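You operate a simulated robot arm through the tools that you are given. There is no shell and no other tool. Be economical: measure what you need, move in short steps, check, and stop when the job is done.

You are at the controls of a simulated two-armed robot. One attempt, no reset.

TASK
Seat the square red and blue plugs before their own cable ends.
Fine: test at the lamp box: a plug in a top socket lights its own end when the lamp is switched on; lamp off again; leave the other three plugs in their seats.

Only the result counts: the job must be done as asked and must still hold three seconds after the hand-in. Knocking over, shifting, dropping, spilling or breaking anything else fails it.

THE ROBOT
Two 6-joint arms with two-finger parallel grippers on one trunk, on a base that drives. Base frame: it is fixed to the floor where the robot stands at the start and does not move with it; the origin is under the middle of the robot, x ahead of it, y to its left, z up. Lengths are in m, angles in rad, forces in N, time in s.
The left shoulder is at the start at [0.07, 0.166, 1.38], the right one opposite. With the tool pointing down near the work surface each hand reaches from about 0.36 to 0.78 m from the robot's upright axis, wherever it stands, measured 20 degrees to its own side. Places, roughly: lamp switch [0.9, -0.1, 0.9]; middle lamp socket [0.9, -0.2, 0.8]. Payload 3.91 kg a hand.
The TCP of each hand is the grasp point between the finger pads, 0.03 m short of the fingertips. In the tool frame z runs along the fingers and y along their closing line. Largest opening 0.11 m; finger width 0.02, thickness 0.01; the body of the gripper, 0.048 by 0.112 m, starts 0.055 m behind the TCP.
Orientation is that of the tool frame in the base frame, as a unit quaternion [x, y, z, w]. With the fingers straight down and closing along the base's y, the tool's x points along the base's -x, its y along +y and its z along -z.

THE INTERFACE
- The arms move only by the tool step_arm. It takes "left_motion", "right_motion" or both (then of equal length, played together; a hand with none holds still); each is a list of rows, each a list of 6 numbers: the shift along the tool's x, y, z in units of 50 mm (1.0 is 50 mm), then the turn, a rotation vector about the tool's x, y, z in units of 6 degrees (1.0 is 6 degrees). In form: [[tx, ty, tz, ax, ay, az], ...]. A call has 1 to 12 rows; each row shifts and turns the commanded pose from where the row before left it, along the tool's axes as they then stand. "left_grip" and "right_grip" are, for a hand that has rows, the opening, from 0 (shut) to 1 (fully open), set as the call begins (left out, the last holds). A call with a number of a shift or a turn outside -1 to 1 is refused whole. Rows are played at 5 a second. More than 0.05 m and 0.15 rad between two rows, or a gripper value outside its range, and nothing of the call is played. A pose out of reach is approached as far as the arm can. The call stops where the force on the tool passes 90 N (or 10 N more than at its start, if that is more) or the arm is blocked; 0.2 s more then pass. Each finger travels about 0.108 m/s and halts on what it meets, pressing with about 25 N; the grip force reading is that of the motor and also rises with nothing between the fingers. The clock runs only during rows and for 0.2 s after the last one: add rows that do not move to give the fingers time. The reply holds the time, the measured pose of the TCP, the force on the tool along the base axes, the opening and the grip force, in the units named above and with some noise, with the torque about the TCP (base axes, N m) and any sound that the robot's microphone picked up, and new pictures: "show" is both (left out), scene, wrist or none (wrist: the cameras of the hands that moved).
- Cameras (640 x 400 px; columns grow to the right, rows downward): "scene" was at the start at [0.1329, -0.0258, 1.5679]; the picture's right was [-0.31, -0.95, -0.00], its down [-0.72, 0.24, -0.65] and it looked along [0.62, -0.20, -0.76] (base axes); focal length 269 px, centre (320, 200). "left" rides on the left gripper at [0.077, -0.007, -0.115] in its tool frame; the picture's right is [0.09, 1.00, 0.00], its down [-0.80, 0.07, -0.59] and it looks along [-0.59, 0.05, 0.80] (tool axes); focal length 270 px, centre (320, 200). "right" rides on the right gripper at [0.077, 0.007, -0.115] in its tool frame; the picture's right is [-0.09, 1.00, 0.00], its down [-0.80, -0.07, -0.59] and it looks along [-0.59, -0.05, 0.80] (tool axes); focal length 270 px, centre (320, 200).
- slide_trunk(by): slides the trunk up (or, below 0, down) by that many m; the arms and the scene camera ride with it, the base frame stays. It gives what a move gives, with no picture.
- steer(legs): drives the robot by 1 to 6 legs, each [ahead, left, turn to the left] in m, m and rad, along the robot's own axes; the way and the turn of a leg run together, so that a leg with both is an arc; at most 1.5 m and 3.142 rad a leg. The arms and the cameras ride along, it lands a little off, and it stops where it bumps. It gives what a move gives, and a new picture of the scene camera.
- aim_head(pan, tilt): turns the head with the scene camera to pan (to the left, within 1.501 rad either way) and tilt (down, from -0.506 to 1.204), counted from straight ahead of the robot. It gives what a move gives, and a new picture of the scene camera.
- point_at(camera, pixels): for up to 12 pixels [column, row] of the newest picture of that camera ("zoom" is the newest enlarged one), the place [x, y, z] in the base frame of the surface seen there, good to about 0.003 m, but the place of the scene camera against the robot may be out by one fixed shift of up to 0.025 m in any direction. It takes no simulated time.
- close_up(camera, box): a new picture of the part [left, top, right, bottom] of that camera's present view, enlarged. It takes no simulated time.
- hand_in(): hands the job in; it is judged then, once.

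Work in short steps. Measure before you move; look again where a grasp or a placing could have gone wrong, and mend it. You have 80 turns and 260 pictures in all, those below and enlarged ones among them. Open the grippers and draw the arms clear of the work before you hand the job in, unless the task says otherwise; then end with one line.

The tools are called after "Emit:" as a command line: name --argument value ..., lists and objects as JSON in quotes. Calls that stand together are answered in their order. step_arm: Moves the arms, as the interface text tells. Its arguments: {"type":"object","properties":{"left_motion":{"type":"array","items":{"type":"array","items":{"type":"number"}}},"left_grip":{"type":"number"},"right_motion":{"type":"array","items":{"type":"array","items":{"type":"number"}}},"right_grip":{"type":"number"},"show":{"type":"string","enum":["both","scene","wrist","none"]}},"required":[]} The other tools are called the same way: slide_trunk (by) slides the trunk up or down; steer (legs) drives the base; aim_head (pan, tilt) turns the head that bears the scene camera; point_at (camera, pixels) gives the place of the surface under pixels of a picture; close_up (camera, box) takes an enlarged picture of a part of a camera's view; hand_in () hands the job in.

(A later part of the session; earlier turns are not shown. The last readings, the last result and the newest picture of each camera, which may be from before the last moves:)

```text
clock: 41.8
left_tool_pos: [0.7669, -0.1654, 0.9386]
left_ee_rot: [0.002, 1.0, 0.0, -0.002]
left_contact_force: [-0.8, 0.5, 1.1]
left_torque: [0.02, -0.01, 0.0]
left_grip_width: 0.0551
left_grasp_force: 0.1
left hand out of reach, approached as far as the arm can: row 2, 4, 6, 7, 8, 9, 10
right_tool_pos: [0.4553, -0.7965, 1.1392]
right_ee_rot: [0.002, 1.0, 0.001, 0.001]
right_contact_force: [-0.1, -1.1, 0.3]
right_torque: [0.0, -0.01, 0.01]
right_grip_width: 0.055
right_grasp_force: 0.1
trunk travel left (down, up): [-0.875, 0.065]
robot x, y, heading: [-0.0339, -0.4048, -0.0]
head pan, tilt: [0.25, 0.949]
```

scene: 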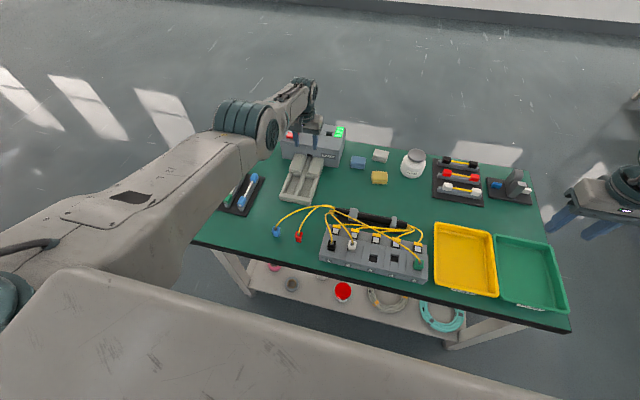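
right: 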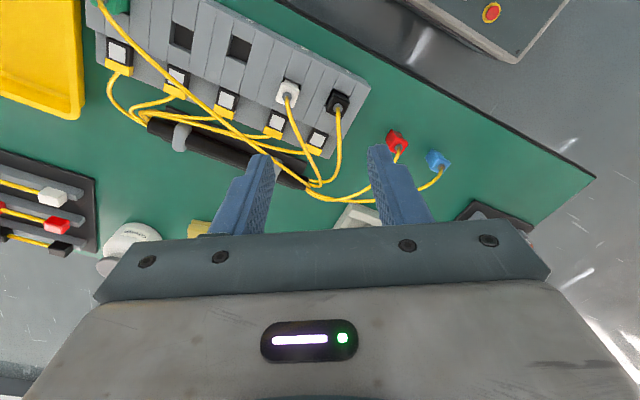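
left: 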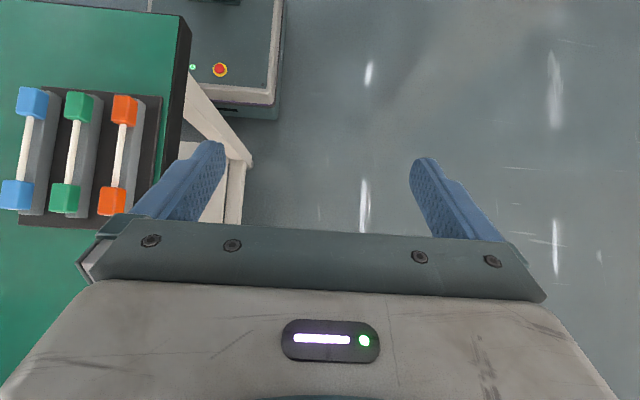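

Tiny radial steps fail too (saddle). I combine tangential motion with about 1 mm inward per row, first upward.

Emit:
step_arm --left_motion '[[-0.196, 0, -0.566, 0, 0, 0], [-0.17, 0, -0.576, 0, 0, 0], [-0.145, 0, -0.58, 0, 0, 0], [-0.11, 0, -0.58, 0, 0, 0], [-0.06, 0, -0.58, 0, 0, 0], [0, 0, -0.58, 0, 0, 0], [0.1, 0, -0.58, 0, 0, 0]]' --show "none"

Emit:
step_arm --left_motion '[[0.03, 0, 0.58, 0, 0, 0], [0.06, 0, 0.58, 0, 0, 0], [0.11, 0, 0.58, 0, 0, 0], [0.17, 0, 0.58, 0, 0, 0], [0.23, 0, 0.57, 0, 0, 0], [0.3, 0, 0.56, 0, 0, 0]]' --show "none"

```text
clock: 43.4
left_tool_pos: [0.8072, -0.1666, 1.1421]
left_ee_rot: [0.001, 1.0, 0.0, -0.001]
left_contact_force: [-0.1, 0.1, -0.3]
left_torque: [-0.02, 0.01, -0.02]
left_grip_width: 0.0548
left_grasp_force: 0.0
left hand out of reach, approached as far as the arm can: row 6, 7
right_tool_pos: [0.4567, -0.7962, 1.1392]
right_ee_rot: [0.001, 1.0, 0.001, 0.001]
right_contact_force: [0.3, 0.0, -0.2]
right_torque: [-0.02, 0.02, -0.02]
right_grip_width: 0.055
right_grasp_force: 0.0
trunk travel left (down, up): [-0.875, 0.065]
robot x, y, heading: [-0.0294, -0.4046, -0.004]
head pan, tilt: [0.25, 0.949]
```

```text
clock: 44.8
left_tool_pos: [0.7605, -0.166, 0.9661]
left_ee_rot: [0.001, 1.0, 0.0, 0.0]
left_contact_force: [-0.6, -0.6, -0.2]
left_torque: [-0.02, 0.02, -0.02]
left_grip_width: 0.0551
left_grasp_force: 0.1
left hand out of reach, approached as far as the arm can: row 2
right_tool_pos: [0.4565, -0.7952, 1.1392]
right_ee_rot: [0.001, 1.0, 0.001, 0.001]
right_contact_force: [-0.2, 0.2, -0.4]
right_torque: [0.0, 0.01, -0.03]
right_grip_width: 0.0549
right_grasp_force: 0.1
trunk travel left (down, up): [-0.875, 0.065]
robot x, y, heading: [-0.0321, -0.4074, -0.002]
head pan, tilt: [0.25, 0.949]
```

It worked: downward rows 3–6 were unflagged and the hand is now ~15 mm inside the sphere, so the elbow has flexed. I continue down/inward gently.

Emit:
step_arm --left_motion '[[0.3, 0, 0, 0, 0, 0], [0.4, 0, 0, 0, 0, 0], [0.5, 0, 0, 0, 0, 0], [0.6, 0, 0, 0, 0, 0], [0.6, 0, 0, 0, 0, 0], [0.6, 0, 0, 0, 0, 0]]' --show "none"

```text
clock: 46.2
left_tool_pos: [0.6089, -0.165, 0.969]
left_ee_rot: [0.002, 1.0, 0.0, 0.0]
left_contact_force: [0.1, 1.2, 0.2]
left_torque: [-0.04, -0.01, 0.02]
left_grip_width: 0.0552
left_grasp_force: 0.0
right_tool_pos: [0.4542, -0.7963, 1.1387]
right_ee_rot: [0.002, 1.0, 0.001, 0.001]
right_contact_force: [-0.2, -0.3, 0.7]
right_torque: [0.0, 0.0, 0.0]
right_grip_width: 0.0549
right_grasp_force: 0.0
trunk travel left (down, up): [-0.875, 0.065]
robot x, y, heading: [-0.0298, -0.4033, -0.001]
head pan, tilt: [0.25, 0.949]
```

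Free again, at (0.609, -0.165, 0.969). I approach above the red plug, checking for flags.

Emit:
step_arm --left_motion '[[0.65, -0.3, 0, 0, 0, 0], [0.65, -0.3, 0, 0, 0, 0], [0.65, -0.3, 0, 0, 0, 0], [0.6, -0.3, 0, 0, 0, 0]]'

```text
clock: 47.2
left_tool_pos: [0.4918, -0.2299, 0.9398]
left_ee_rot: [0.001, 1.0, 0.001, 0.002]
left_contact_force: [-0.2, -0.2, -0.2]
left_torque: [0.03, 0.0, 0.01]
left_grip_width: 0.0548
left_grasp_force: 0.1
left hand out of reach, approached as far as the arm can: row 2, 3, 4
right_tool_pos: [0.4546, -0.7984, 1.139]
right_ee_rot: [0.001, 1.0, 0.003, 0.0]
right_contact_force: [0.2, -0.1, -0.5]
right_torque: [0.0, 0.0, 0.02]
right_grip_width: 0.0551
right_grasp_force: 0.1
trunk travel left (down, up): [-0.875, 0.065]
robot x, y, heading: [-0.0346, -0.4006, -0.003]
head pan, tilt: [0.25, 0.949]
```

scene: 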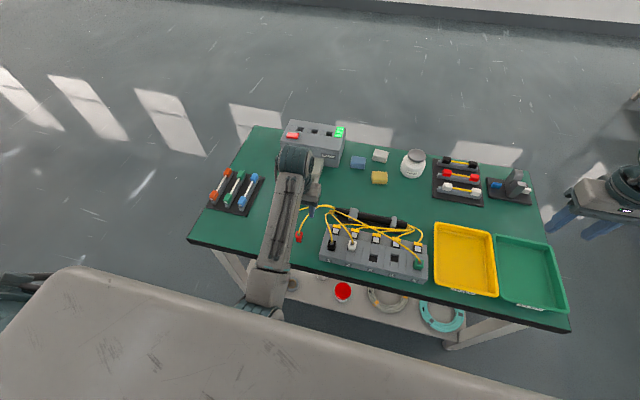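
left: 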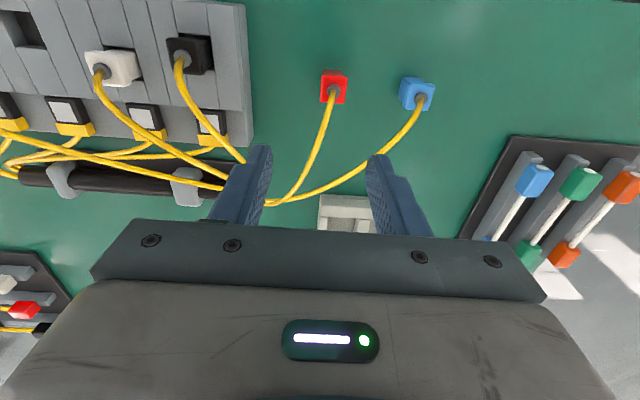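

The arm now bends elbow-down (as at the start), and hits its fold limit at this height. I measure the elbow and the plug, since lower heights should be reachable.

Emit:
point_at --camera "scene" --pixels '[[265, 295], [275, 250], [290, 180], [295, 155], [250, 305]]'

Emit:
point_at --camera "left" --pixels '[[334, 86], [322, 74], [346, 74], [332, 99], [323, 100], [418, 97], [411, 84], [189, 54], [108, 68]]'

Emit:
close_up --camera "left" --box '[290, 40, 450, 140]'

```text
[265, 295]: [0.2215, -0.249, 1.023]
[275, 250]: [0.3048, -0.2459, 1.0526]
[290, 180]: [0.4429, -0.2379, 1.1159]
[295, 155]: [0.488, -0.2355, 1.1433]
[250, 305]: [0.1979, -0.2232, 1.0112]
```

```text
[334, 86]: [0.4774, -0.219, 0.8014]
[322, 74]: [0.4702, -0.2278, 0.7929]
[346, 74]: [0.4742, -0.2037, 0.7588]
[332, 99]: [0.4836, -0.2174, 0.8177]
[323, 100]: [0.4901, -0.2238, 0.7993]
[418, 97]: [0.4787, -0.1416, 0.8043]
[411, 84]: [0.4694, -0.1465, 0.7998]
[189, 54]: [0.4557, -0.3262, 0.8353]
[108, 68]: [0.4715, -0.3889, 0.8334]
```

```text
4.00 times, centred on (370, 90) of left
```

zoom: 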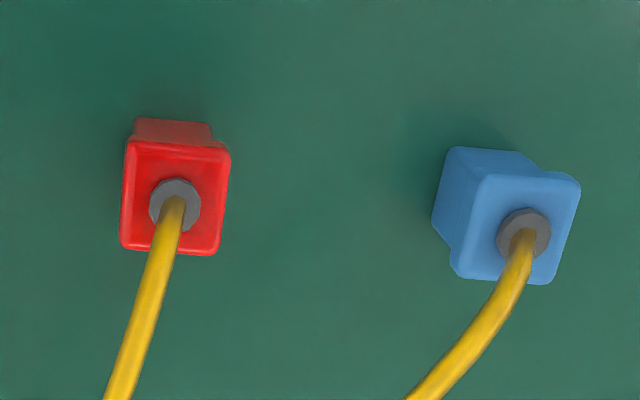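

Red cap centre is ≈(0.479, -0.219), cap top z≈0.802, width ≈23 mm. I check the seated plugs' cap height above the block, to know where fingers may grip.

Emit:
close_up --camera "left" --box '[60, 10, 260, 135]'

Emit:
point_at --camera "left" --pixels '[[203, 60], [128, 62], [132, 77], [230, 60], [150, 40], [225, 95], [80, 30], [30, 30], [128, 55], [318, 110], [300, 60]]'

```text
3.20 times, centred on (160, 72) of left
```

zoom: 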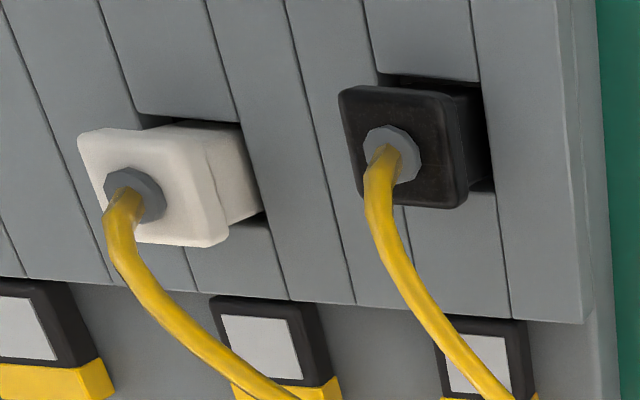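

```text
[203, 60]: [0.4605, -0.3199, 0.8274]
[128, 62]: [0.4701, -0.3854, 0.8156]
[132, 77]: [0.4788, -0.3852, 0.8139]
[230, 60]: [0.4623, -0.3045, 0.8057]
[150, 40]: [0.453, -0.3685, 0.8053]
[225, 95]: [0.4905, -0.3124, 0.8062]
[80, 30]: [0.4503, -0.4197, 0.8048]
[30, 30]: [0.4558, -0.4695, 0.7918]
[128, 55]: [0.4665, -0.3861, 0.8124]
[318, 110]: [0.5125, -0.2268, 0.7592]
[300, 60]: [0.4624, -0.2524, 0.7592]
```

Block top is z≈0.806, and seated plugs ride about 17 mm higher than the loose one, so fingertips should grip the cap at z≥0.789 (TCP≈0.819). I descend to z≈0.865 over red and look.

Emit:
step_arm --left_motion '[[0, 0, 0.5, 0, 0, 0], [0.13, 0.11, 0.5, 0, 0, 0], [0.13, 0.11, 0.5, 0, 0, 0]]' --show "wrist"

```text
clock: 48.0
left_tool_pos: [0.4784, -0.2149, 0.8661]
left_ee_rot: [0.002, 1.0, 0.0, 0.0]
left_contact_force: [0.4, -0.1, -0.6]
left_torque: [0.03, 0.01, -0.04]
left_grip_width: 0.0552
left_grasp_force: 0.0
right_tool_pos: [0.455, -0.7968, 1.1392]
right_ee_rot: [0.001, 1.0, 0.002, 0.001]
right_contact_force: [0.2, 0.2, 0.3]
right_torque: [0.0, 0.02, 0.01]
right_grip_width: 0.0548
right_grasp_force: 0.2
trunk travel left (down, up): [-0.875, 0.065]
robot x, y, heading: [-0.0285, -0.4064, -0.004]
head pan, tilt: [0.25, 0.949]
```

left: 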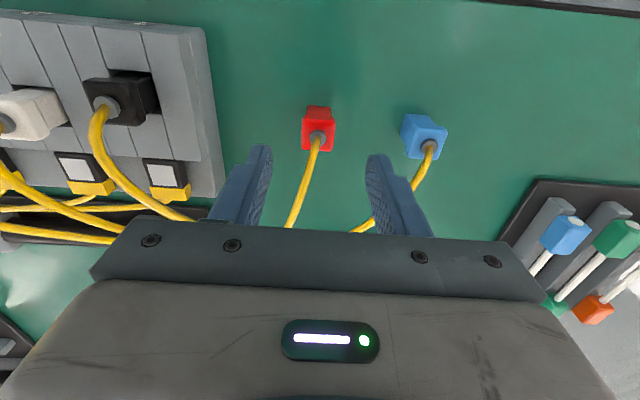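

Emit:
close_up --camera "left" --box '[270, 80, 370, 160]'

Emit:
point_at --camera "left" --pixels '[[308, 128], [330, 128], [318, 126], [306, 145], [332, 145]]'

```text
5.00 times, centred on (320, 120) of left
```

zoom: 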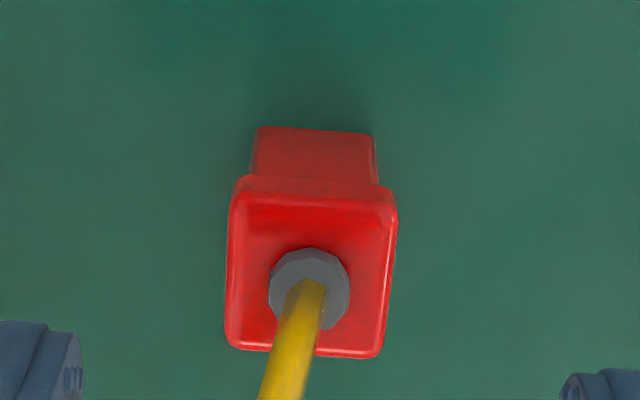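

```text
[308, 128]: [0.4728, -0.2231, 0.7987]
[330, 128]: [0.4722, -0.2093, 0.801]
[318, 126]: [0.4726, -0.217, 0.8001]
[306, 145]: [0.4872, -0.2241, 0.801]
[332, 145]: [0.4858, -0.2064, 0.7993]
```

The red cap is centred at (0.479, -0.2155), right below the hand. I descend 47 mm and close.

Emit:
step_arm --left_motion '[[-0.02, 0, 0.47, 0, 0, 0], [0, 0, 0.47, 0, 0, 0]]' --show "wrist"

Emit:
step_arm --left_motion '[[0, 0, 0, 0, 0, 0], [0, 0, 0, 0, 0, 0], [0, 0, 0, 0, 0, 0]]' --left_grip 0.0 --show "wrist"

```text
clock: 48.6
left_tool_pos: [0.4828, -0.219, 0.8165]
left_ee_rot: [0.001, 1.0, 0.0, 0.0]
left_contact_force: [0.0, 0.2, -0.1]
left_torque: [0.0, 0.02, 0.01]
left_grip_width: 0.055
left_grasp_force: 0.0
right_tool_pos: [0.4562, -0.7969, 1.1388]
right_ee_rot: [0.002, 1.0, 0.0, 0.001]
right_contact_force: [-0.6, 0.2, 0.0]
right_torque: [-0.04, -0.02, 0.02]
right_grip_width: 0.055
right_grasp_force: 0.1
trunk travel left (down, up): [-0.875, 0.065]
robot x, y, heading: [-0.0333, -0.4042, -0.002]
head pan, tilt: [0.25, 0.949]
```

left: 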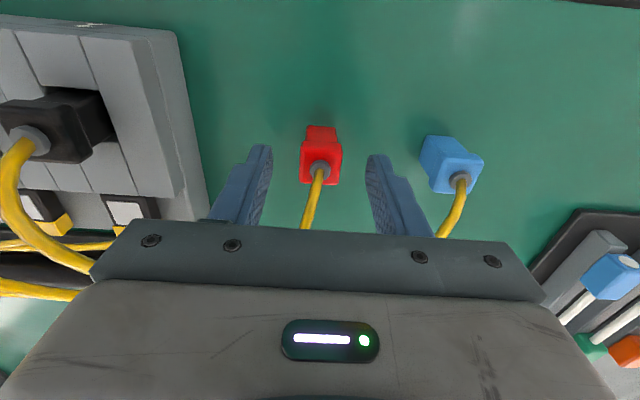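

```text
clock: 49.4
left_tool_pos: [0.4813, -0.2169, 0.817]
left_ee_rot: [0.002, 1.0, 0.001, -0.001]
left_contact_force: [0.0, 1.1, -0.3]
left_torque: [0.0, 0.01, -0.01]
left_grip_width: 0.023
left_grasp_force: 25.2
right_tool_pos: [0.4556, -0.7972, 1.1378]
right_ee_rot: [0.002, 1.0, 0.0, 0.001]
right_contact_force: [0.5, 0.5, 0.4]
right_torque: [-0.04, 0.01, -0.01]
right_grip_width: 0.0549
right_grasp_force: 0.0
trunk travel left (down, up): [-0.875, 0.065]
robot x, y, heading: [-0.032, -0.4014, -0.006]
head pan, tilt: [0.25, 0.949]
```

left: 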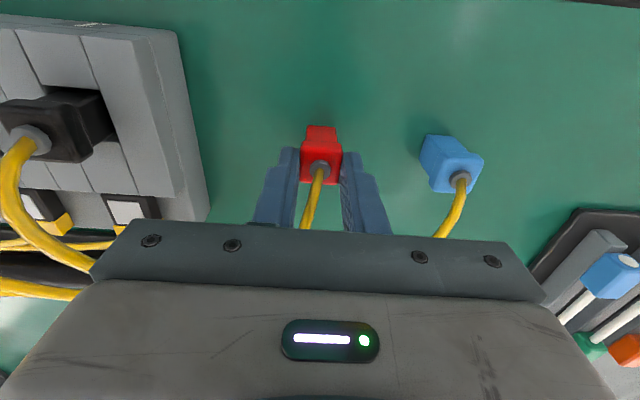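

Red is gripped (width 0.023, 25 N). I lift it and move forward/up, then check the cable.

Emit:
step_arm --left_motion '[[0, 0, -0.6, 0, 0, 0], [0, 0, -0.6, 0, 0, 0], [-0.6, 0, -0.4, 0, 0, 0], [-0.8, 0, -0.4, 0, 0, 0], [-0.8, 0, -0.4, 0, 0, 0]]' --show "both"

```text
clock: 50.6
left_tool_pos: [0.5936, -0.217, 0.9357]
left_ee_rot: [0.0, 1.0, 0.0, -0.002]
left_contact_force: [0.1, -0.9, -0.4]
left_torque: [0.02, 0.01, -0.02]
left_grip_width: 0.0226
left_grasp_force: 25.1
right_tool_pos: [0.4575, -0.7968, 1.1375]
right_ee_rot: [0.001, 1.0, 0.001, 0.0]
right_contact_force: [0.5, -0.1, 0.2]
right_torque: [0.01, 0.0, 0.01]
right_grip_width: 0.0549
right_grasp_force: 0.1
trunk travel left (down, up): [-0.875, 0.065]
robot x, y, heading: [-0.0317, -0.4054, -0.003]
head pan, tilt: [0.25, 0.949]
```

scene: 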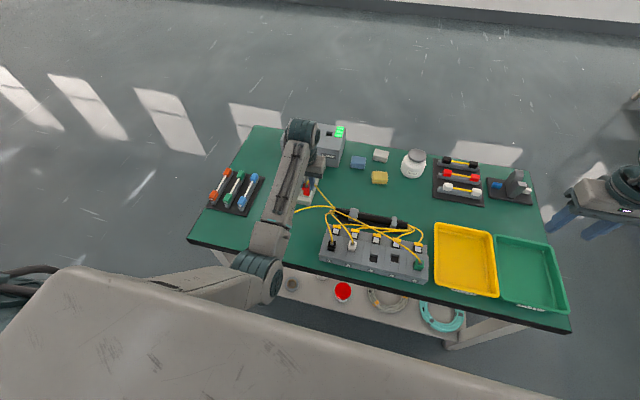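
left: 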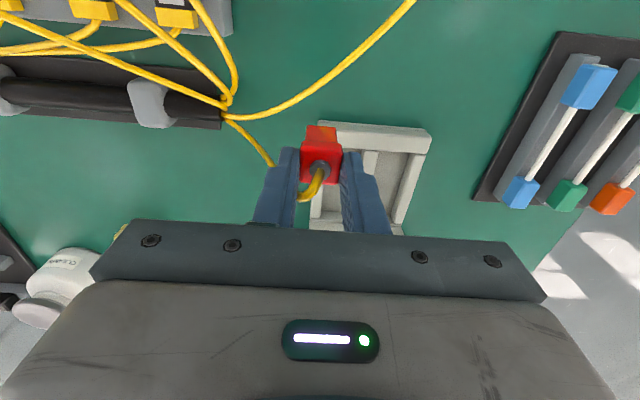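

The lift went well. I raise the hand 40 mm more and drive ahead 0.18 (base front to ≈0.405, leg at 0.465).

Emit:
step_arm --left_motion '[[0, 0, -0.8, 0, 0, 0]]' --show "none"

Emit:
steer --legs '[[0.18, 0.0, 0.0]]'

Emit:
close_up --camera "left" --box '[0, 0, 640, 400]'

```text
clock: 51.0
left_tool_pos: [0.593, -0.2171, 0.9763]
left_ee_rot: [0.0, 1.0, 0.001, 0.0]
left_contact_force: [0.2, -0.3, 0.0]
left_torque: [0.01, -0.04, 0.01]
left_grip_width: 0.0228
left_grasp_force: 25.3
right_tool_pos: [0.4557, -0.797, 1.1391]
right_ee_rot: [0.002, 1.0, 0.001, 0.002]
right_contact_force: [1.1, 0.2, -0.9]
right_torque: [0.02, -0.02, -0.02]
right_grip_width: 0.0549
right_grasp_force: 0.1
trunk travel left (down, up): [-0.875, 0.065]
robot x, y, heading: [-0.0337, -0.4045, -0.005]
head pan, tilt: [0.25, 0.949]
```

```text
clock: 52.5
left_tool_pos: [0.7684, -0.2169, 0.9769]
left_ee_rot: [0.001, 1.0, 0.0, 0.002]
left_contact_force: [-0.6, 0.0, 0.0]
left_torque: [0.01, -0.03, 0.0]
left_grip_width: 0.023
left_grasp_force: 24.5
right_tool_pos: [0.6313, -0.7985, 1.1403]
right_ee_rot: [0.0, 1.0, 0.001, 0.003]
right_contact_force: [-0.4, 1.0, 0.5]
right_torque: [-0.02, -0.01, -0.02]
right_grip_width: 0.0552
right_grasp_force: 0.0
trunk travel left (down, up): [-0.875, 0.065]
robot x, y, heading: [0.149, -0.404, -0.006]
head pan, tilt: [0.25, 0.949]
```

scene: 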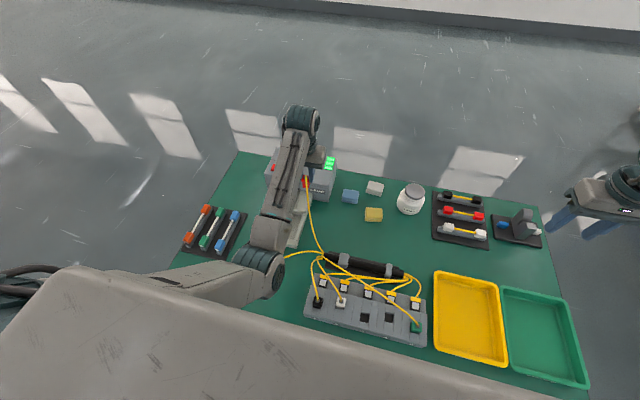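

```text
1.00 times, centred on (320, 200) of left
```

zoom: 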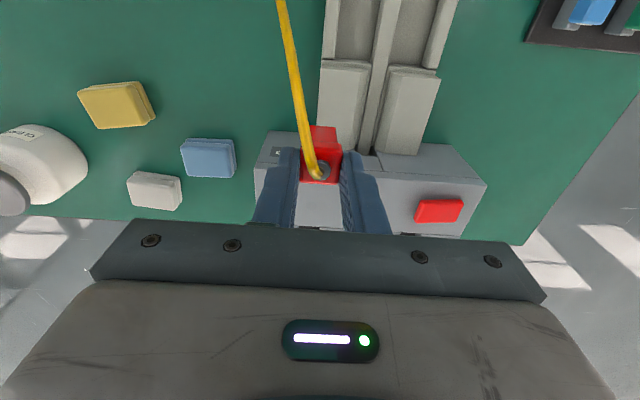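

The sockets are hidden behind the gripper here. I raise the hand 80 mm and move it 100 mm to the right so both cameras can see the sockets.

Emit:
step_arm --left_motion '[[0, -0.7, -0.5, 0, 0, 0], [0, -0.7, -0.5, 0, 0, 0], [0, -0.7, -0.5, 0, 0, 0]]'

```text
clock: 53.3
left_tool_pos: [0.79, -0.327, 1.0204]
left_ee_rot: [-0.002, 1.0, 0.005, 0.0]
left_contact_force: [0.5, -0.4, -0.6]
left_torque: [0.05, 0.03, 0.06]
left_grip_width: 0.0232
left_grasp_force: 24.8
left hand out of reach, approached as far as the arm can: row 1, 2, 3
right_tool_pos: [0.6347, -0.7976, 1.1383]
right_ee_rot: [0.001, 1.0, 0.002, 0.0]
right_contact_force: [1.0, -0.4, 0.4]
right_torque: [0.01, 0.0, -0.01]
right_grip_width: 0.055
right_grasp_force: 0.2
trunk travel left (down, up): [-0.875, 0.065]
robot x, y, heading: [0.1442, -0.4055, -0.002]
head pan, tilt: [0.25, 0.949]
```

scene: 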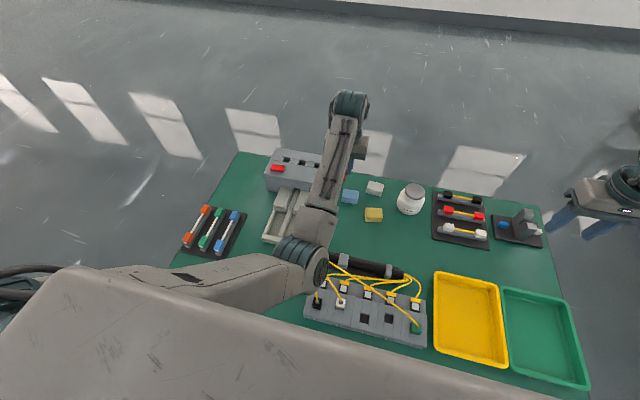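
left: 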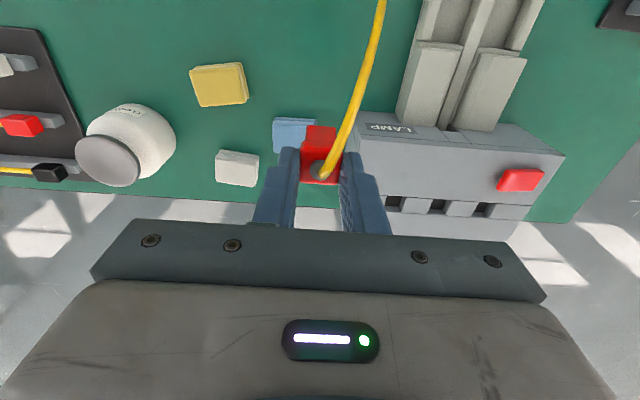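

Flagged near the inward azimuth limit, but now the sockets are visible at (393,203), (437,207), (482,210). I measure them.

Emit:
close_up --camera "left" --box '[350, 120, 570, 250]'

Emit:
point_at --camera "left" --pixels '[[393, 203], [437, 207], [481, 210], [415, 206], [460, 209], [425, 175], [520, 180], [359, 165], [563, 155], [440, 199], [430, 218]]'

Emit:
close_up --camera "scene" --box '[250, 140, 346, 200]'

```text
2.91 times, centred on (460, 185) of left
```

zoom: 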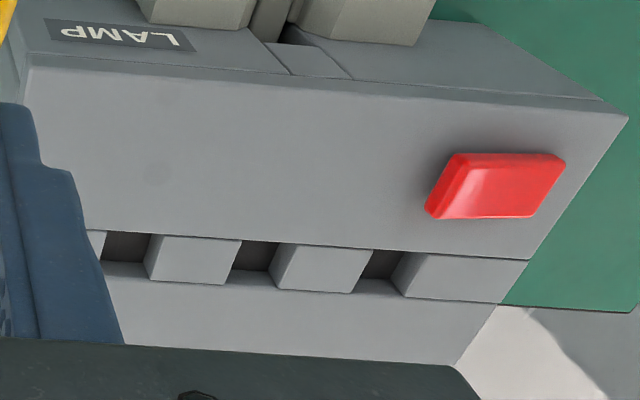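

```text
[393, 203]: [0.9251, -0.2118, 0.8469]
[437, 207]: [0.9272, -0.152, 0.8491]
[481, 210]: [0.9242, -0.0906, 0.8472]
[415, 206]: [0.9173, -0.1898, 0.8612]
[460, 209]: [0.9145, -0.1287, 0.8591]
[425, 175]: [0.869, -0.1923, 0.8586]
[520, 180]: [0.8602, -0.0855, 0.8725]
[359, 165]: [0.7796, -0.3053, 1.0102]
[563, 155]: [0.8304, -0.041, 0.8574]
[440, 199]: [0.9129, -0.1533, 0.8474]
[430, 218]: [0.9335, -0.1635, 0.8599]
```

```text
6.67 times, centred on (298, 170) of scene
```

zoom: 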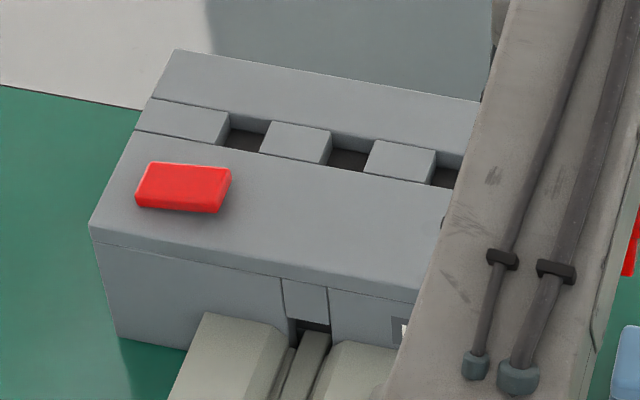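

I take a tight close-up of the middle socket and measure its corners.

Emit:
close_up --camera "left" --box '[405, 190, 469, 230]'

```text
10.00 times, centred on (437, 210) of left
```

zoom: 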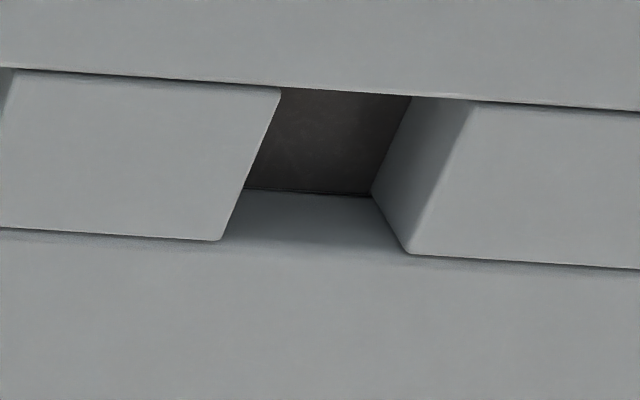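

Emit:
point_at --camera "zoom" --pixels '[[272, 96], [484, 110], [420, 248], [212, 234], [280, 80], [473, 90], [408, 262], [222, 252], [330, 140], [330, 220]]'

```text
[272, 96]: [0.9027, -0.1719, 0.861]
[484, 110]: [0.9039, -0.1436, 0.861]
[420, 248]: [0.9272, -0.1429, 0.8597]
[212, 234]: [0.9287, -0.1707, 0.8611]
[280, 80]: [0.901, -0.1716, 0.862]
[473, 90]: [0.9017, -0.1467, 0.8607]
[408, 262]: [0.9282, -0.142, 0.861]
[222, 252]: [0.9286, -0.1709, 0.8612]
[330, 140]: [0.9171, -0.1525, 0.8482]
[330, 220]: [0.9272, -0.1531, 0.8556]
```

The middle socket opening spans x 0.903–0.928, y -0.1705–-0.1445, centre ≈(0.9155, -0.1575), top z 0.861. I drive 25 mm closer for reach margin, then bring the plug above it at z≈0.98.

Emit:
steer --legs '[[0.025, 0.0, 0.0]]'

Emit:
step_arm --left_motion '[[0, 0.8, 0.1, 0, 0, 0], [-0.3, 0.8, 0.2, 0, 0, 0], [-0.5, 0.7, 0.2, 0, 0, 0], [-0.5, 0.6, 0.2, 0, 0, 0], [-0.5, 0.45, 0.2, 0, 0, 0]]'

```text
clock: 54.2
left_tool_pos: [0.8058, -0.3217, 1.0221]
left_ee_rot: [-0.003, 1.0, 0.004, 0.003]
left_contact_force: [0.0, 0.2, -0.8]
left_torque: [0.01, 0.02, 0.01]
left_grip_width: 0.0226
left_grasp_force: 25.4
right_tool_pos: [0.6523, -0.7951, 1.1401]
right_ee_rot: [-0.001, 1.0, 0.0, 0.001]
right_contact_force: [-0.3, 0.6, 0.5]
right_torque: [0.0, 0.02, 0.04]
right_grip_width: 0.0551
right_grasp_force: 0.0
trunk travel left (down, up): [-0.875, 0.065]
robot x, y, heading: [0.1645, -0.4052, -0.001]
head pan, tilt: [0.25, 0.949]
stopped in leg 1: the robot was blocked; the commanded pose is now the measured one
```

scene: 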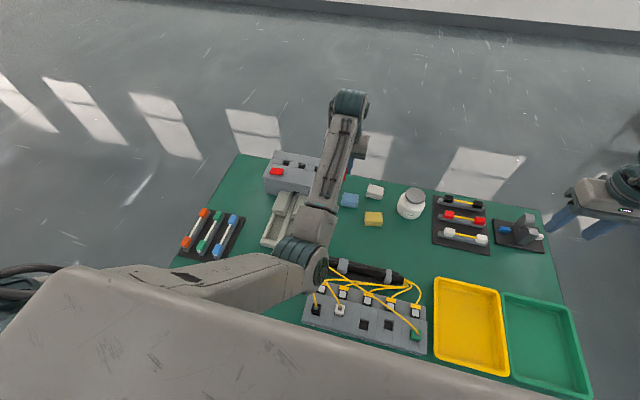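

```text
clock: 55.4
left_tool_pos: [0.9004, -0.1545, 0.9764]
left_ee_rot: [-0.004, 1.0, 0.003, 0.002]
left_contact_force: [0.3, -0.4, -0.9]
left_torque: [0.0, -0.01, 0.0]
left_grip_width: 0.0228
left_grasp_force: 24.9
left hand out of reach, approached as far as the arm can: row 1
right_tool_pos: [0.6536, -0.7952, 1.1406]
right_ee_rot: [-0.001, 1.0, 0.0, 0.002]
right_contact_force: [-0.6, -1.0, 0.8]
right_torque: [0.01, 0.01, -0.02]
right_grip_width: 0.0551
right_grasp_force: 0.1
trunk travel left (down, up): [-0.875, 0.065]
robot x, y, heading: [0.1633, -0.4056, 0.002]
head pan, tilt: [0.25, 0.949]
```

scene: 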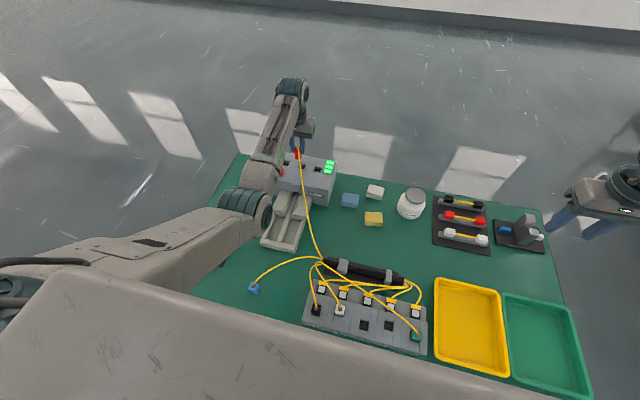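
left: 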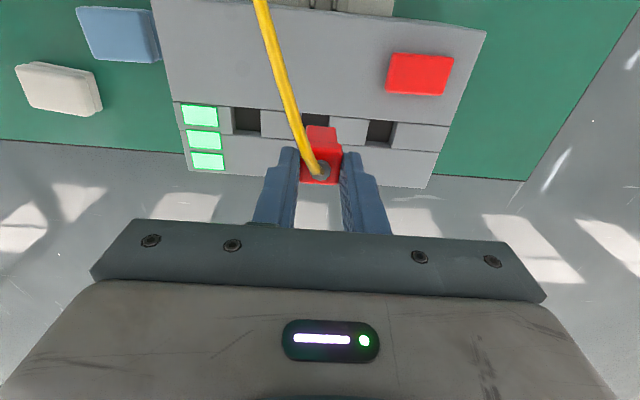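

The base stopped at a bump at x≈0.164; the table looks unmoved, but I remeasure the outer sockets to be sure.

Emit:
close_up --camera "left" --box '[180, 80, 452, 200]'

```text
2.35 times, centred on (316, 140) of left
```

zoom: 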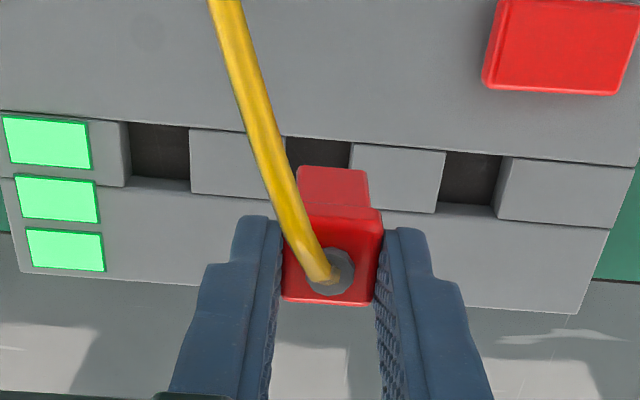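

Emit:
point_at --camera "zoom" --pixels '[[196, 140], [196, 185], [356, 152], [352, 195], [440, 160], [432, 206], [514, 166], [504, 212], [282, 136], [118, 130], [560, 50], [490, 220]]'

```text
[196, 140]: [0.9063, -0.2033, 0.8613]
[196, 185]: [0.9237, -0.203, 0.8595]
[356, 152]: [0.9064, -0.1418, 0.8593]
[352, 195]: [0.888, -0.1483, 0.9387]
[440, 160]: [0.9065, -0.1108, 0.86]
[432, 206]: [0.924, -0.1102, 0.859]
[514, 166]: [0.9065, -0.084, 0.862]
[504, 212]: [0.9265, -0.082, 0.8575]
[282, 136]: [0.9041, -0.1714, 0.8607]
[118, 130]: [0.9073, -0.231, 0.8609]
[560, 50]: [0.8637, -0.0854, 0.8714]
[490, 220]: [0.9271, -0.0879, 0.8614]
```

Sockets are where they were (mid centre ≈(0.9155, -0.157)). I align the plug and lower to z≈0.93.

Emit:
step_arm --left_motion '[[-0.34, -0.06, 0.3, 0, 0, 0], [0, 0, 0.6, 0, 0, 0]]'

Emit:
close_up --camera "left" --box '[200, 60, 440, 210]'

```text
clock: 56.0
left_tool_pos: [0.9178, -0.1581, 0.9296]
left_ee_rot: [-0.003, 1.0, 0.004, 0.002]
left_contact_force: [-0.4, -1.0, 0.2]
left_torque: [0.01, 0.0, -0.01]
left_grip_width: 0.0225
left_grasp_force: 25.3
right_tool_pos: [0.6543, -0.7959, 1.1385]
right_ee_rot: [-0.001, 1.0, -0.001, 0.001]
right_contact_force: [0.1, 0.3, -0.4]
right_torque: [-0.01, -0.01, -0.02]
right_grip_width: 0.0547
right_grasp_force: 0.2
trunk travel left (down, up): [-0.875, 0.065]
robot x, y, heading: [0.1666, -0.407, -0.0]
head pan, tilt: [0.25, 0.949]
```

scene: 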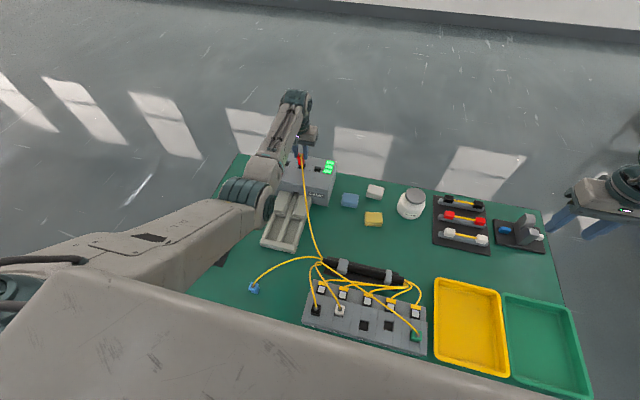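
left: 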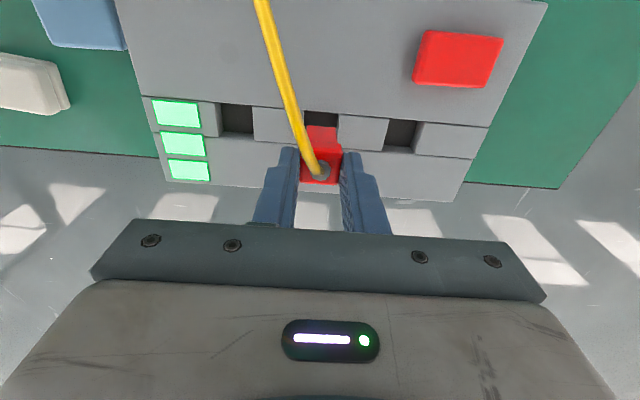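

```text
2.67 times, centred on (320, 135) of left
```

zoom: 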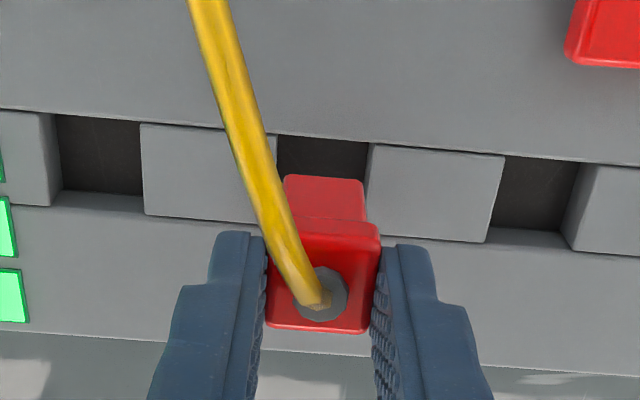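

Emit:
point_at --camera "zoom" --pixels '[[290, 180], [358, 183], [324, 182], [324, 205], [275, 240], [372, 240], [280, 132], [372, 150], [366, 142]]'

```text
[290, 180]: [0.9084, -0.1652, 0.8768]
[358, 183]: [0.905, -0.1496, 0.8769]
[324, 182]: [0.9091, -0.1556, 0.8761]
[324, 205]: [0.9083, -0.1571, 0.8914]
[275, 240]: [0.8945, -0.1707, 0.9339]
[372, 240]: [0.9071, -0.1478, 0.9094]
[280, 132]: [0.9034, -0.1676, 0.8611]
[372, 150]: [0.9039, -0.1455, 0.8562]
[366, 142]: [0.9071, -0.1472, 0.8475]
```

The plug body (front x≈0.9075, y -0.1655…-0.149) lies over the socket within ~1 mm. I lower in small steps watching force.

Emit:
step_arm --left_motion '[[0, 0, 0.25, 0, 0, 0], [0, 0, 0.15, 0, 0, 0]]' --show "none"

Emit:
step_arm --left_motion '[[0, 0, 0.1, 0, 0, 0], [0, 0, 0.1, 0, 0, 0]]' --show "wrist"

```text
clock: 56.6
left_tool_pos: [0.9184, -0.1592, 0.9103]
left_ee_rot: [-0.003, 1.0, 0.005, 0.002]
left_contact_force: [-0.8, -1.1, -0.3]
left_torque: [-0.03, -0.01, -0.01]
left_grip_width: 0.0227
left_grasp_force: 25.2
right_tool_pos: [0.6545, -0.7946, 1.1393]
right_ee_rot: [0.0, 1.0, 0.001, 0.001]
right_contact_force: [-0.1, 0.3, -0.1]
right_torque: [0.02, -0.01, -0.01]
right_grip_width: 0.0553
right_grasp_force: 0.1
trunk travel left (down, up): [-0.875, 0.065]
robot x, y, heading: [0.1656, -0.4065, 0.004]
head pan, tilt: [0.25, 0.949]
```

```text
clock: 57.2
left_tool_pos: [0.9166, -0.1591, 0.9042]
left_ee_rot: [-0.003, 1.0, 0.005, 0.006]
left_contact_force: [0.9, 0.1, 14.3]
left_torque: [-0.03, 0.05, 0.02]
left_grip_width: 0.0231
left_grasp_force: 24.8
right_tool_pos: [0.6521, -0.7968, 1.1395]
right_ee_rot: [0.0, 1.0, 0.0, 0.002]
right_contact_force: [0.3, 0.0, 0.8]
right_torque: [-0.01, 0.01, -0.01]
right_grip_width: 0.0552
right_grasp_force: 0.0
trunk travel left (down, up): [-0.875, 0.065]
robot x, y, heading: [0.1627, -0.4049, -0.001]
head pan, tilt: [0.25, 0.949]
```

left: 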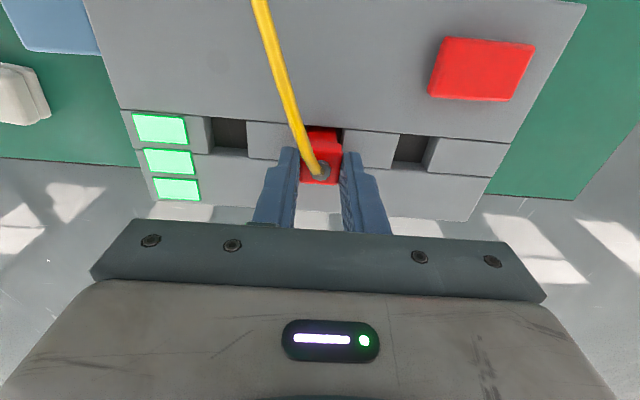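

Contact of 14 N at TCP z=0.904, so the plug stands on the socket floor (≈0.847). I open the fingers and withdraw upward.

Emit:
step_arm --left_motion '[[0, 0, -0.02, 0, 0, 0], [0, 0, 0, 0, 0, 0], [0, 0, 0, 0, 0, 0]]' --left_grip 0.5 --show "wrist"

Emit:
step_arm --left_motion '[[0, 0, -0.5, 0, 0, 0], [0, 0, -0.5, 0, 0, 0], [0, 0, -0.4, 0, 0, 0]]' --show "both"

```text
clock: 58.0
left_tool_pos: [0.9164, -0.1579, 0.9014]
left_ee_rot: [-0.003, 1.0, 0.004, 0.002]
left_contact_force: [-0.3, 0.1, -0.3]
left_torque: [0.01, -0.01, 0.03]
left_grip_width: 0.0551
left_grasp_force: 0.1
right_tool_pos: [0.6534, -0.7967, 1.1386]
right_ee_rot: [0.0, 1.0, 0.0, 0.002]
right_contact_force: [-0.1, 0.0, 0.1]
right_torque: [-0.01, -0.02, 0.0]
right_grip_width: 0.0552
right_grasp_force: 0.1
trunk travel left (down, up): [-0.875, 0.065]
robot x, y, heading: [0.1634, -0.4054, -0.001]
head pan, tilt: [0.25, 0.949]
```

left: 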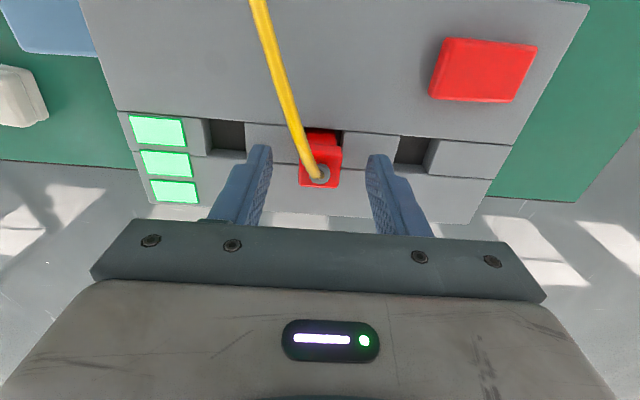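

```text
clock: 58.8
left_tool_pos: [0.9155, -0.1595, 0.9704]
left_ee_rot: [-0.003, 1.0, 0.004, 0.002]
left_contact_force: [-0.5, 0.2, -0.3]
left_torque: [0.03, 0.02, 0.0]
left_grip_width: 0.0552
left_grasp_force: 0.0
right_tool_pos: [0.6545, -0.7958, 1.1385]
right_ee_rot: [0.0, 1.0, 0.0, 0.001]
right_contact_force: [0.0, 0.2, -0.2]
right_torque: [-0.01, -0.03, 0.02]
right_grip_width: 0.0551
right_grasp_force: 0.1
trunk travel left (down, up): [-0.875, 0.065]
robot x, y, heading: [0.1637, -0.4053, 0.001]
head pan, tilt: [0.25, 0.949]
```

scene: 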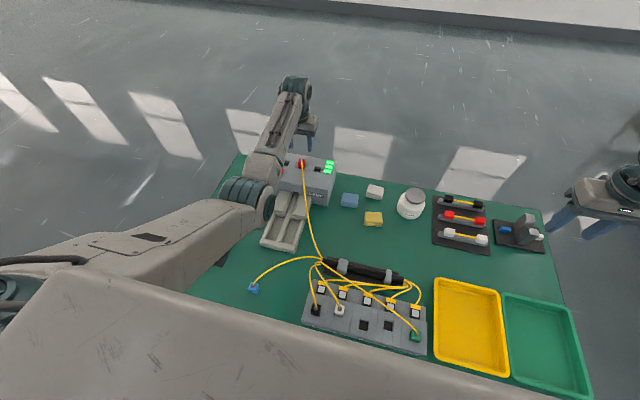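
left: 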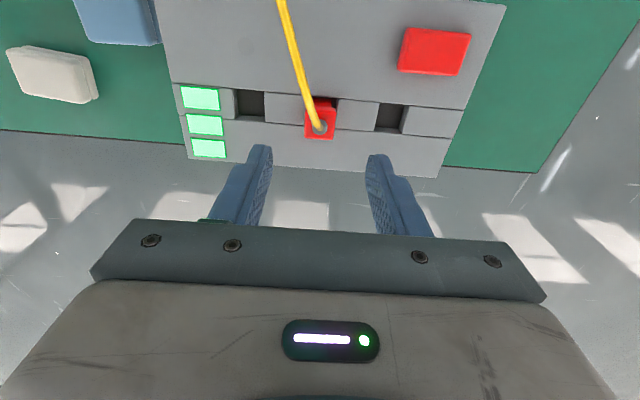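

Red stands in the middle socket. Now I look closely at the switch and current lights.

Emit:
close_up --camera "left" --box '[380, 10, 500, 90]'

Emit:
point_at --camera "left" --pixels '[[405, 50], [460, 55], [435, 50], [412, 35], [464, 38], [402, 68], [456, 72]]'

Emit:
close_up --camera "scene" --box '[296, 260, 440, 350]'

```text
5.00 times, centred on (440, 50) of left
```

zoom: 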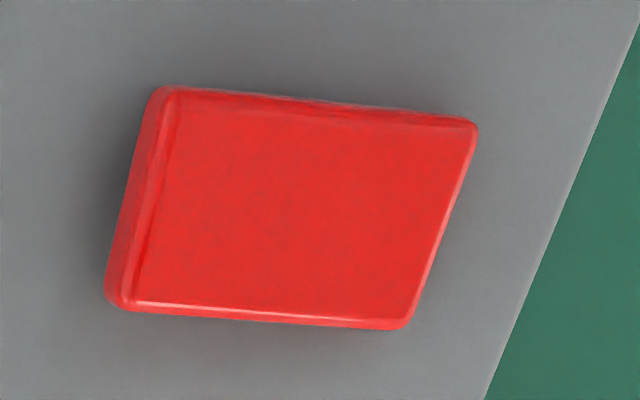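

```text
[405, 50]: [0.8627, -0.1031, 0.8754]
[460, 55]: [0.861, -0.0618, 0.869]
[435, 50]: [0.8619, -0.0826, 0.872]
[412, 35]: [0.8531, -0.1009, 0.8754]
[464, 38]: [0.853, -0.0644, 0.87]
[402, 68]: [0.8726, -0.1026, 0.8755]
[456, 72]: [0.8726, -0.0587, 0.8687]
```

```text
4.44 times, centred on (368, 305) of scene
```

zoom: 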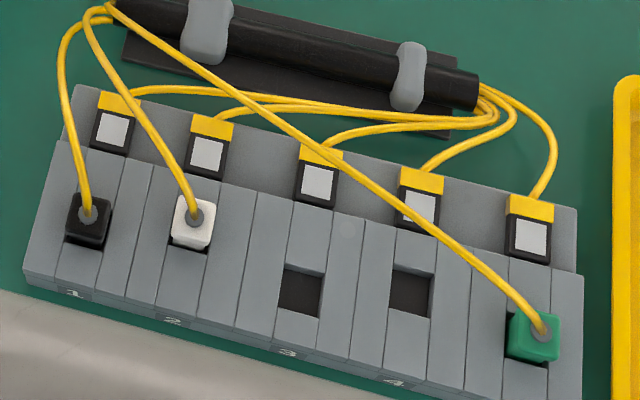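

The rocker is high at y≈-0.103 (z 0.8755) and low at y≈-0.06. I close the fingers, move above the high end (0.863, -0.098) and press.

Emit:
step_arm --left_motion '[[0.35, 0.41, 0, 0, 0, 0], [0.35, 0.41, 0, 0, 0, 0], [0.35, 0.41, 0, 0, 0, 0], [0, 0, 0.6, 0, 0, 0]]' --left_grip 0.0 --show "wrist"

```text
clock: 59.8
left_tool_pos: [0.8651, -0.0996, 0.9394]
left_ee_rot: [-0.003, 1.0, 0.004, 0.002]
left_contact_force: [-0.3, 0.0, 0.2]
left_torque: [0.02, 0.02, -0.03]
left_grip_width: 0.0002
left_grasp_force: 25.4
right_tool_pos: [0.6531, -0.7976, 1.1392]
right_ee_rot: [-0.001, 1.0, 0.001, 0.0]
right_contact_force: [-0.2, 0.7, 0.5]
right_torque: [-0.01, -0.01, 0.02]
right_grip_width: 0.055
right_grasp_force: 0.0
trunk travel left (down, up): [-0.875, 0.065]
robot x, y, heading: [0.1642, -0.406, -0.002]
head pan, tilt: [0.25, 0.949]
```

left: 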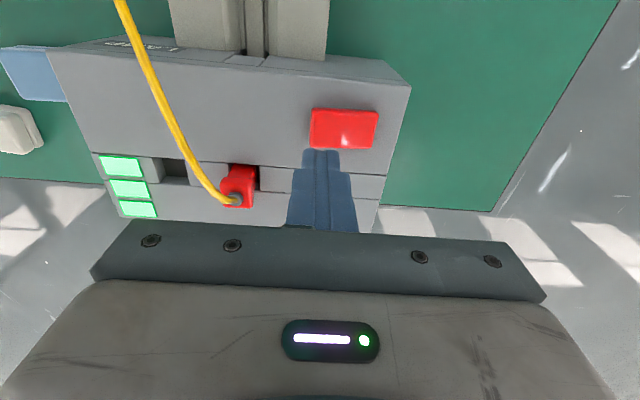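

Fingertips are above the rocker. I descend 30 mm, then press in 3–4 mm steps.

Emit:
step_arm --left_motion '[[0, 0, 0.35, 0, 0, 0], [0, 0, 0.25, 0, 0, 0], [0, 0, 0.08, 0, 0, 0], [0, 0, 0.08, 0, 0, 0], [0, 0, 0.06, 0, 0, 0]]' --show "both"

```text
clock: 61.0
left_tool_pos: [0.8637, -0.0986, 0.9021]
left_ee_rot: [-0.004, 1.0, 0.005, 0.002]
left_contact_force: [-1.0, -0.7, 1.9]
left_torque: [-0.01, 0.03, 0.05]
left_grip_width: 0.0
left_grasp_force: 24.5
right_tool_pos: [0.653, -0.7957, 1.1388]
right_ee_rot: [0.0, 1.0, 0.001, 0.001]
right_contact_force: [0.1, 0.3, -0.1]
right_torque: [-0.01, -0.02, 0.01]
right_grip_width: 0.055
right_grasp_force: 0.0
trunk travel left (down, up): [-0.875, 0.065]
robot x, y, heading: [0.1643, -0.4046, 0.001]
head pan, tilt: [0.25, 0.949]
```

scene: 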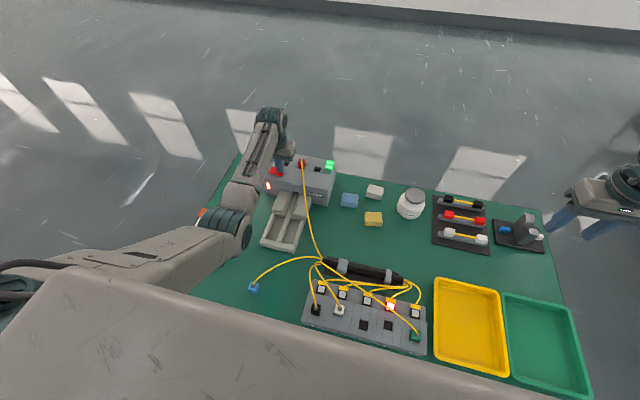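
left: 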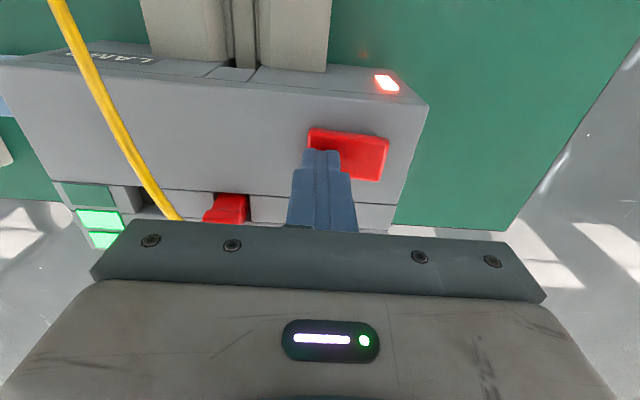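

The lamp is on and an end near (390,305) is lit. I enlarge to confirm which one; no time passes.

Emit:
close_up --camera "scene" --box '[296, 260, 440, 350]'

```text
4.44 times, centred on (368, 305) of scene
```

zoom: 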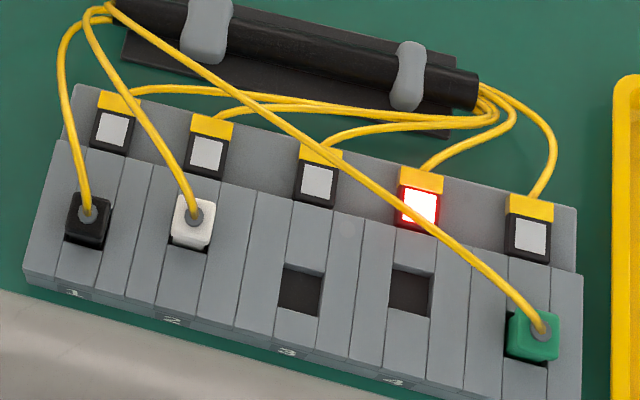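

Red's end is number 4, so blue belongs to 3. Now I switch the lamp off by pressing the other end of the rocker (y≈-0.064).

Emit:
step_arm --left_motion '[[0, 0, -0.5, 0, 0, 0], [0, 0.68, 0, 0, 0, 0], [0, 0, 0.3, 0, 0, 0], [0, 0, 0.1, 0, 0, 0], [0, 0, 0.08, 0, 0, 0], [0, 0, 0.06, 0, 0, 0]]' --show "both"

```text
clock: 62.4
left_tool_pos: [0.8631, -0.0644, 0.9011]
left_ee_rot: [-0.003, 1.0, 0.005, 0.003]
left_contact_force: [-2.0, 2.0, 8.8]
left_torque: [-0.02, 0.16, -0.06]
left_grip_width: 0.0
left_grasp_force: 25.2
right_tool_pos: [0.6521, -0.7967, 1.14]
right_ee_rot: [-0.001, 1.0, 0.0, 0.002]
right_contact_force: [-0.3, 0.0, -0.9]
right_torque: [0.0, -0.03, 0.01]
right_grip_width: 0.0553
right_grasp_force: 0.0
trunk travel left (down, up): [-0.875, 0.065]
robot x, y, heading: [0.1634, -0.4048, 0.0]
head pan, tilt: [0.25, 0.949]
```

scene: 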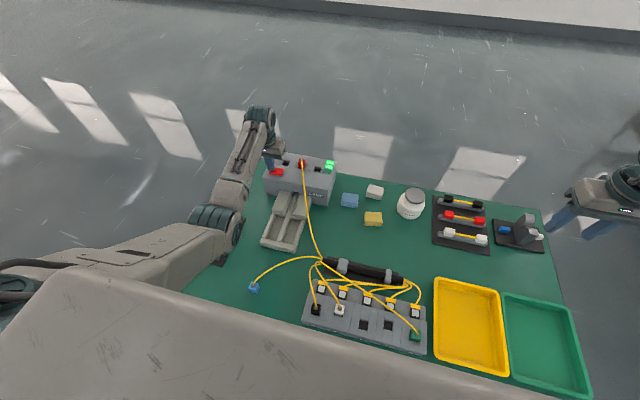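
left: 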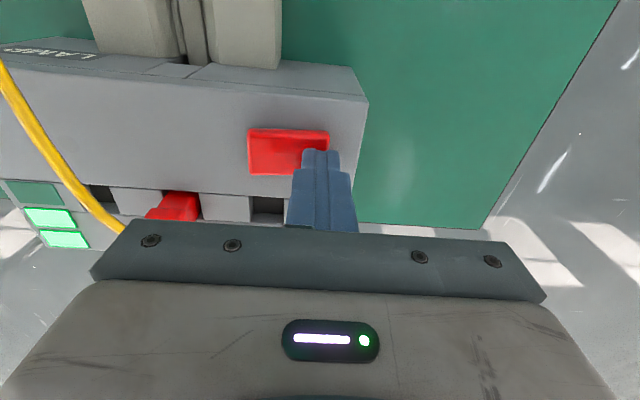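

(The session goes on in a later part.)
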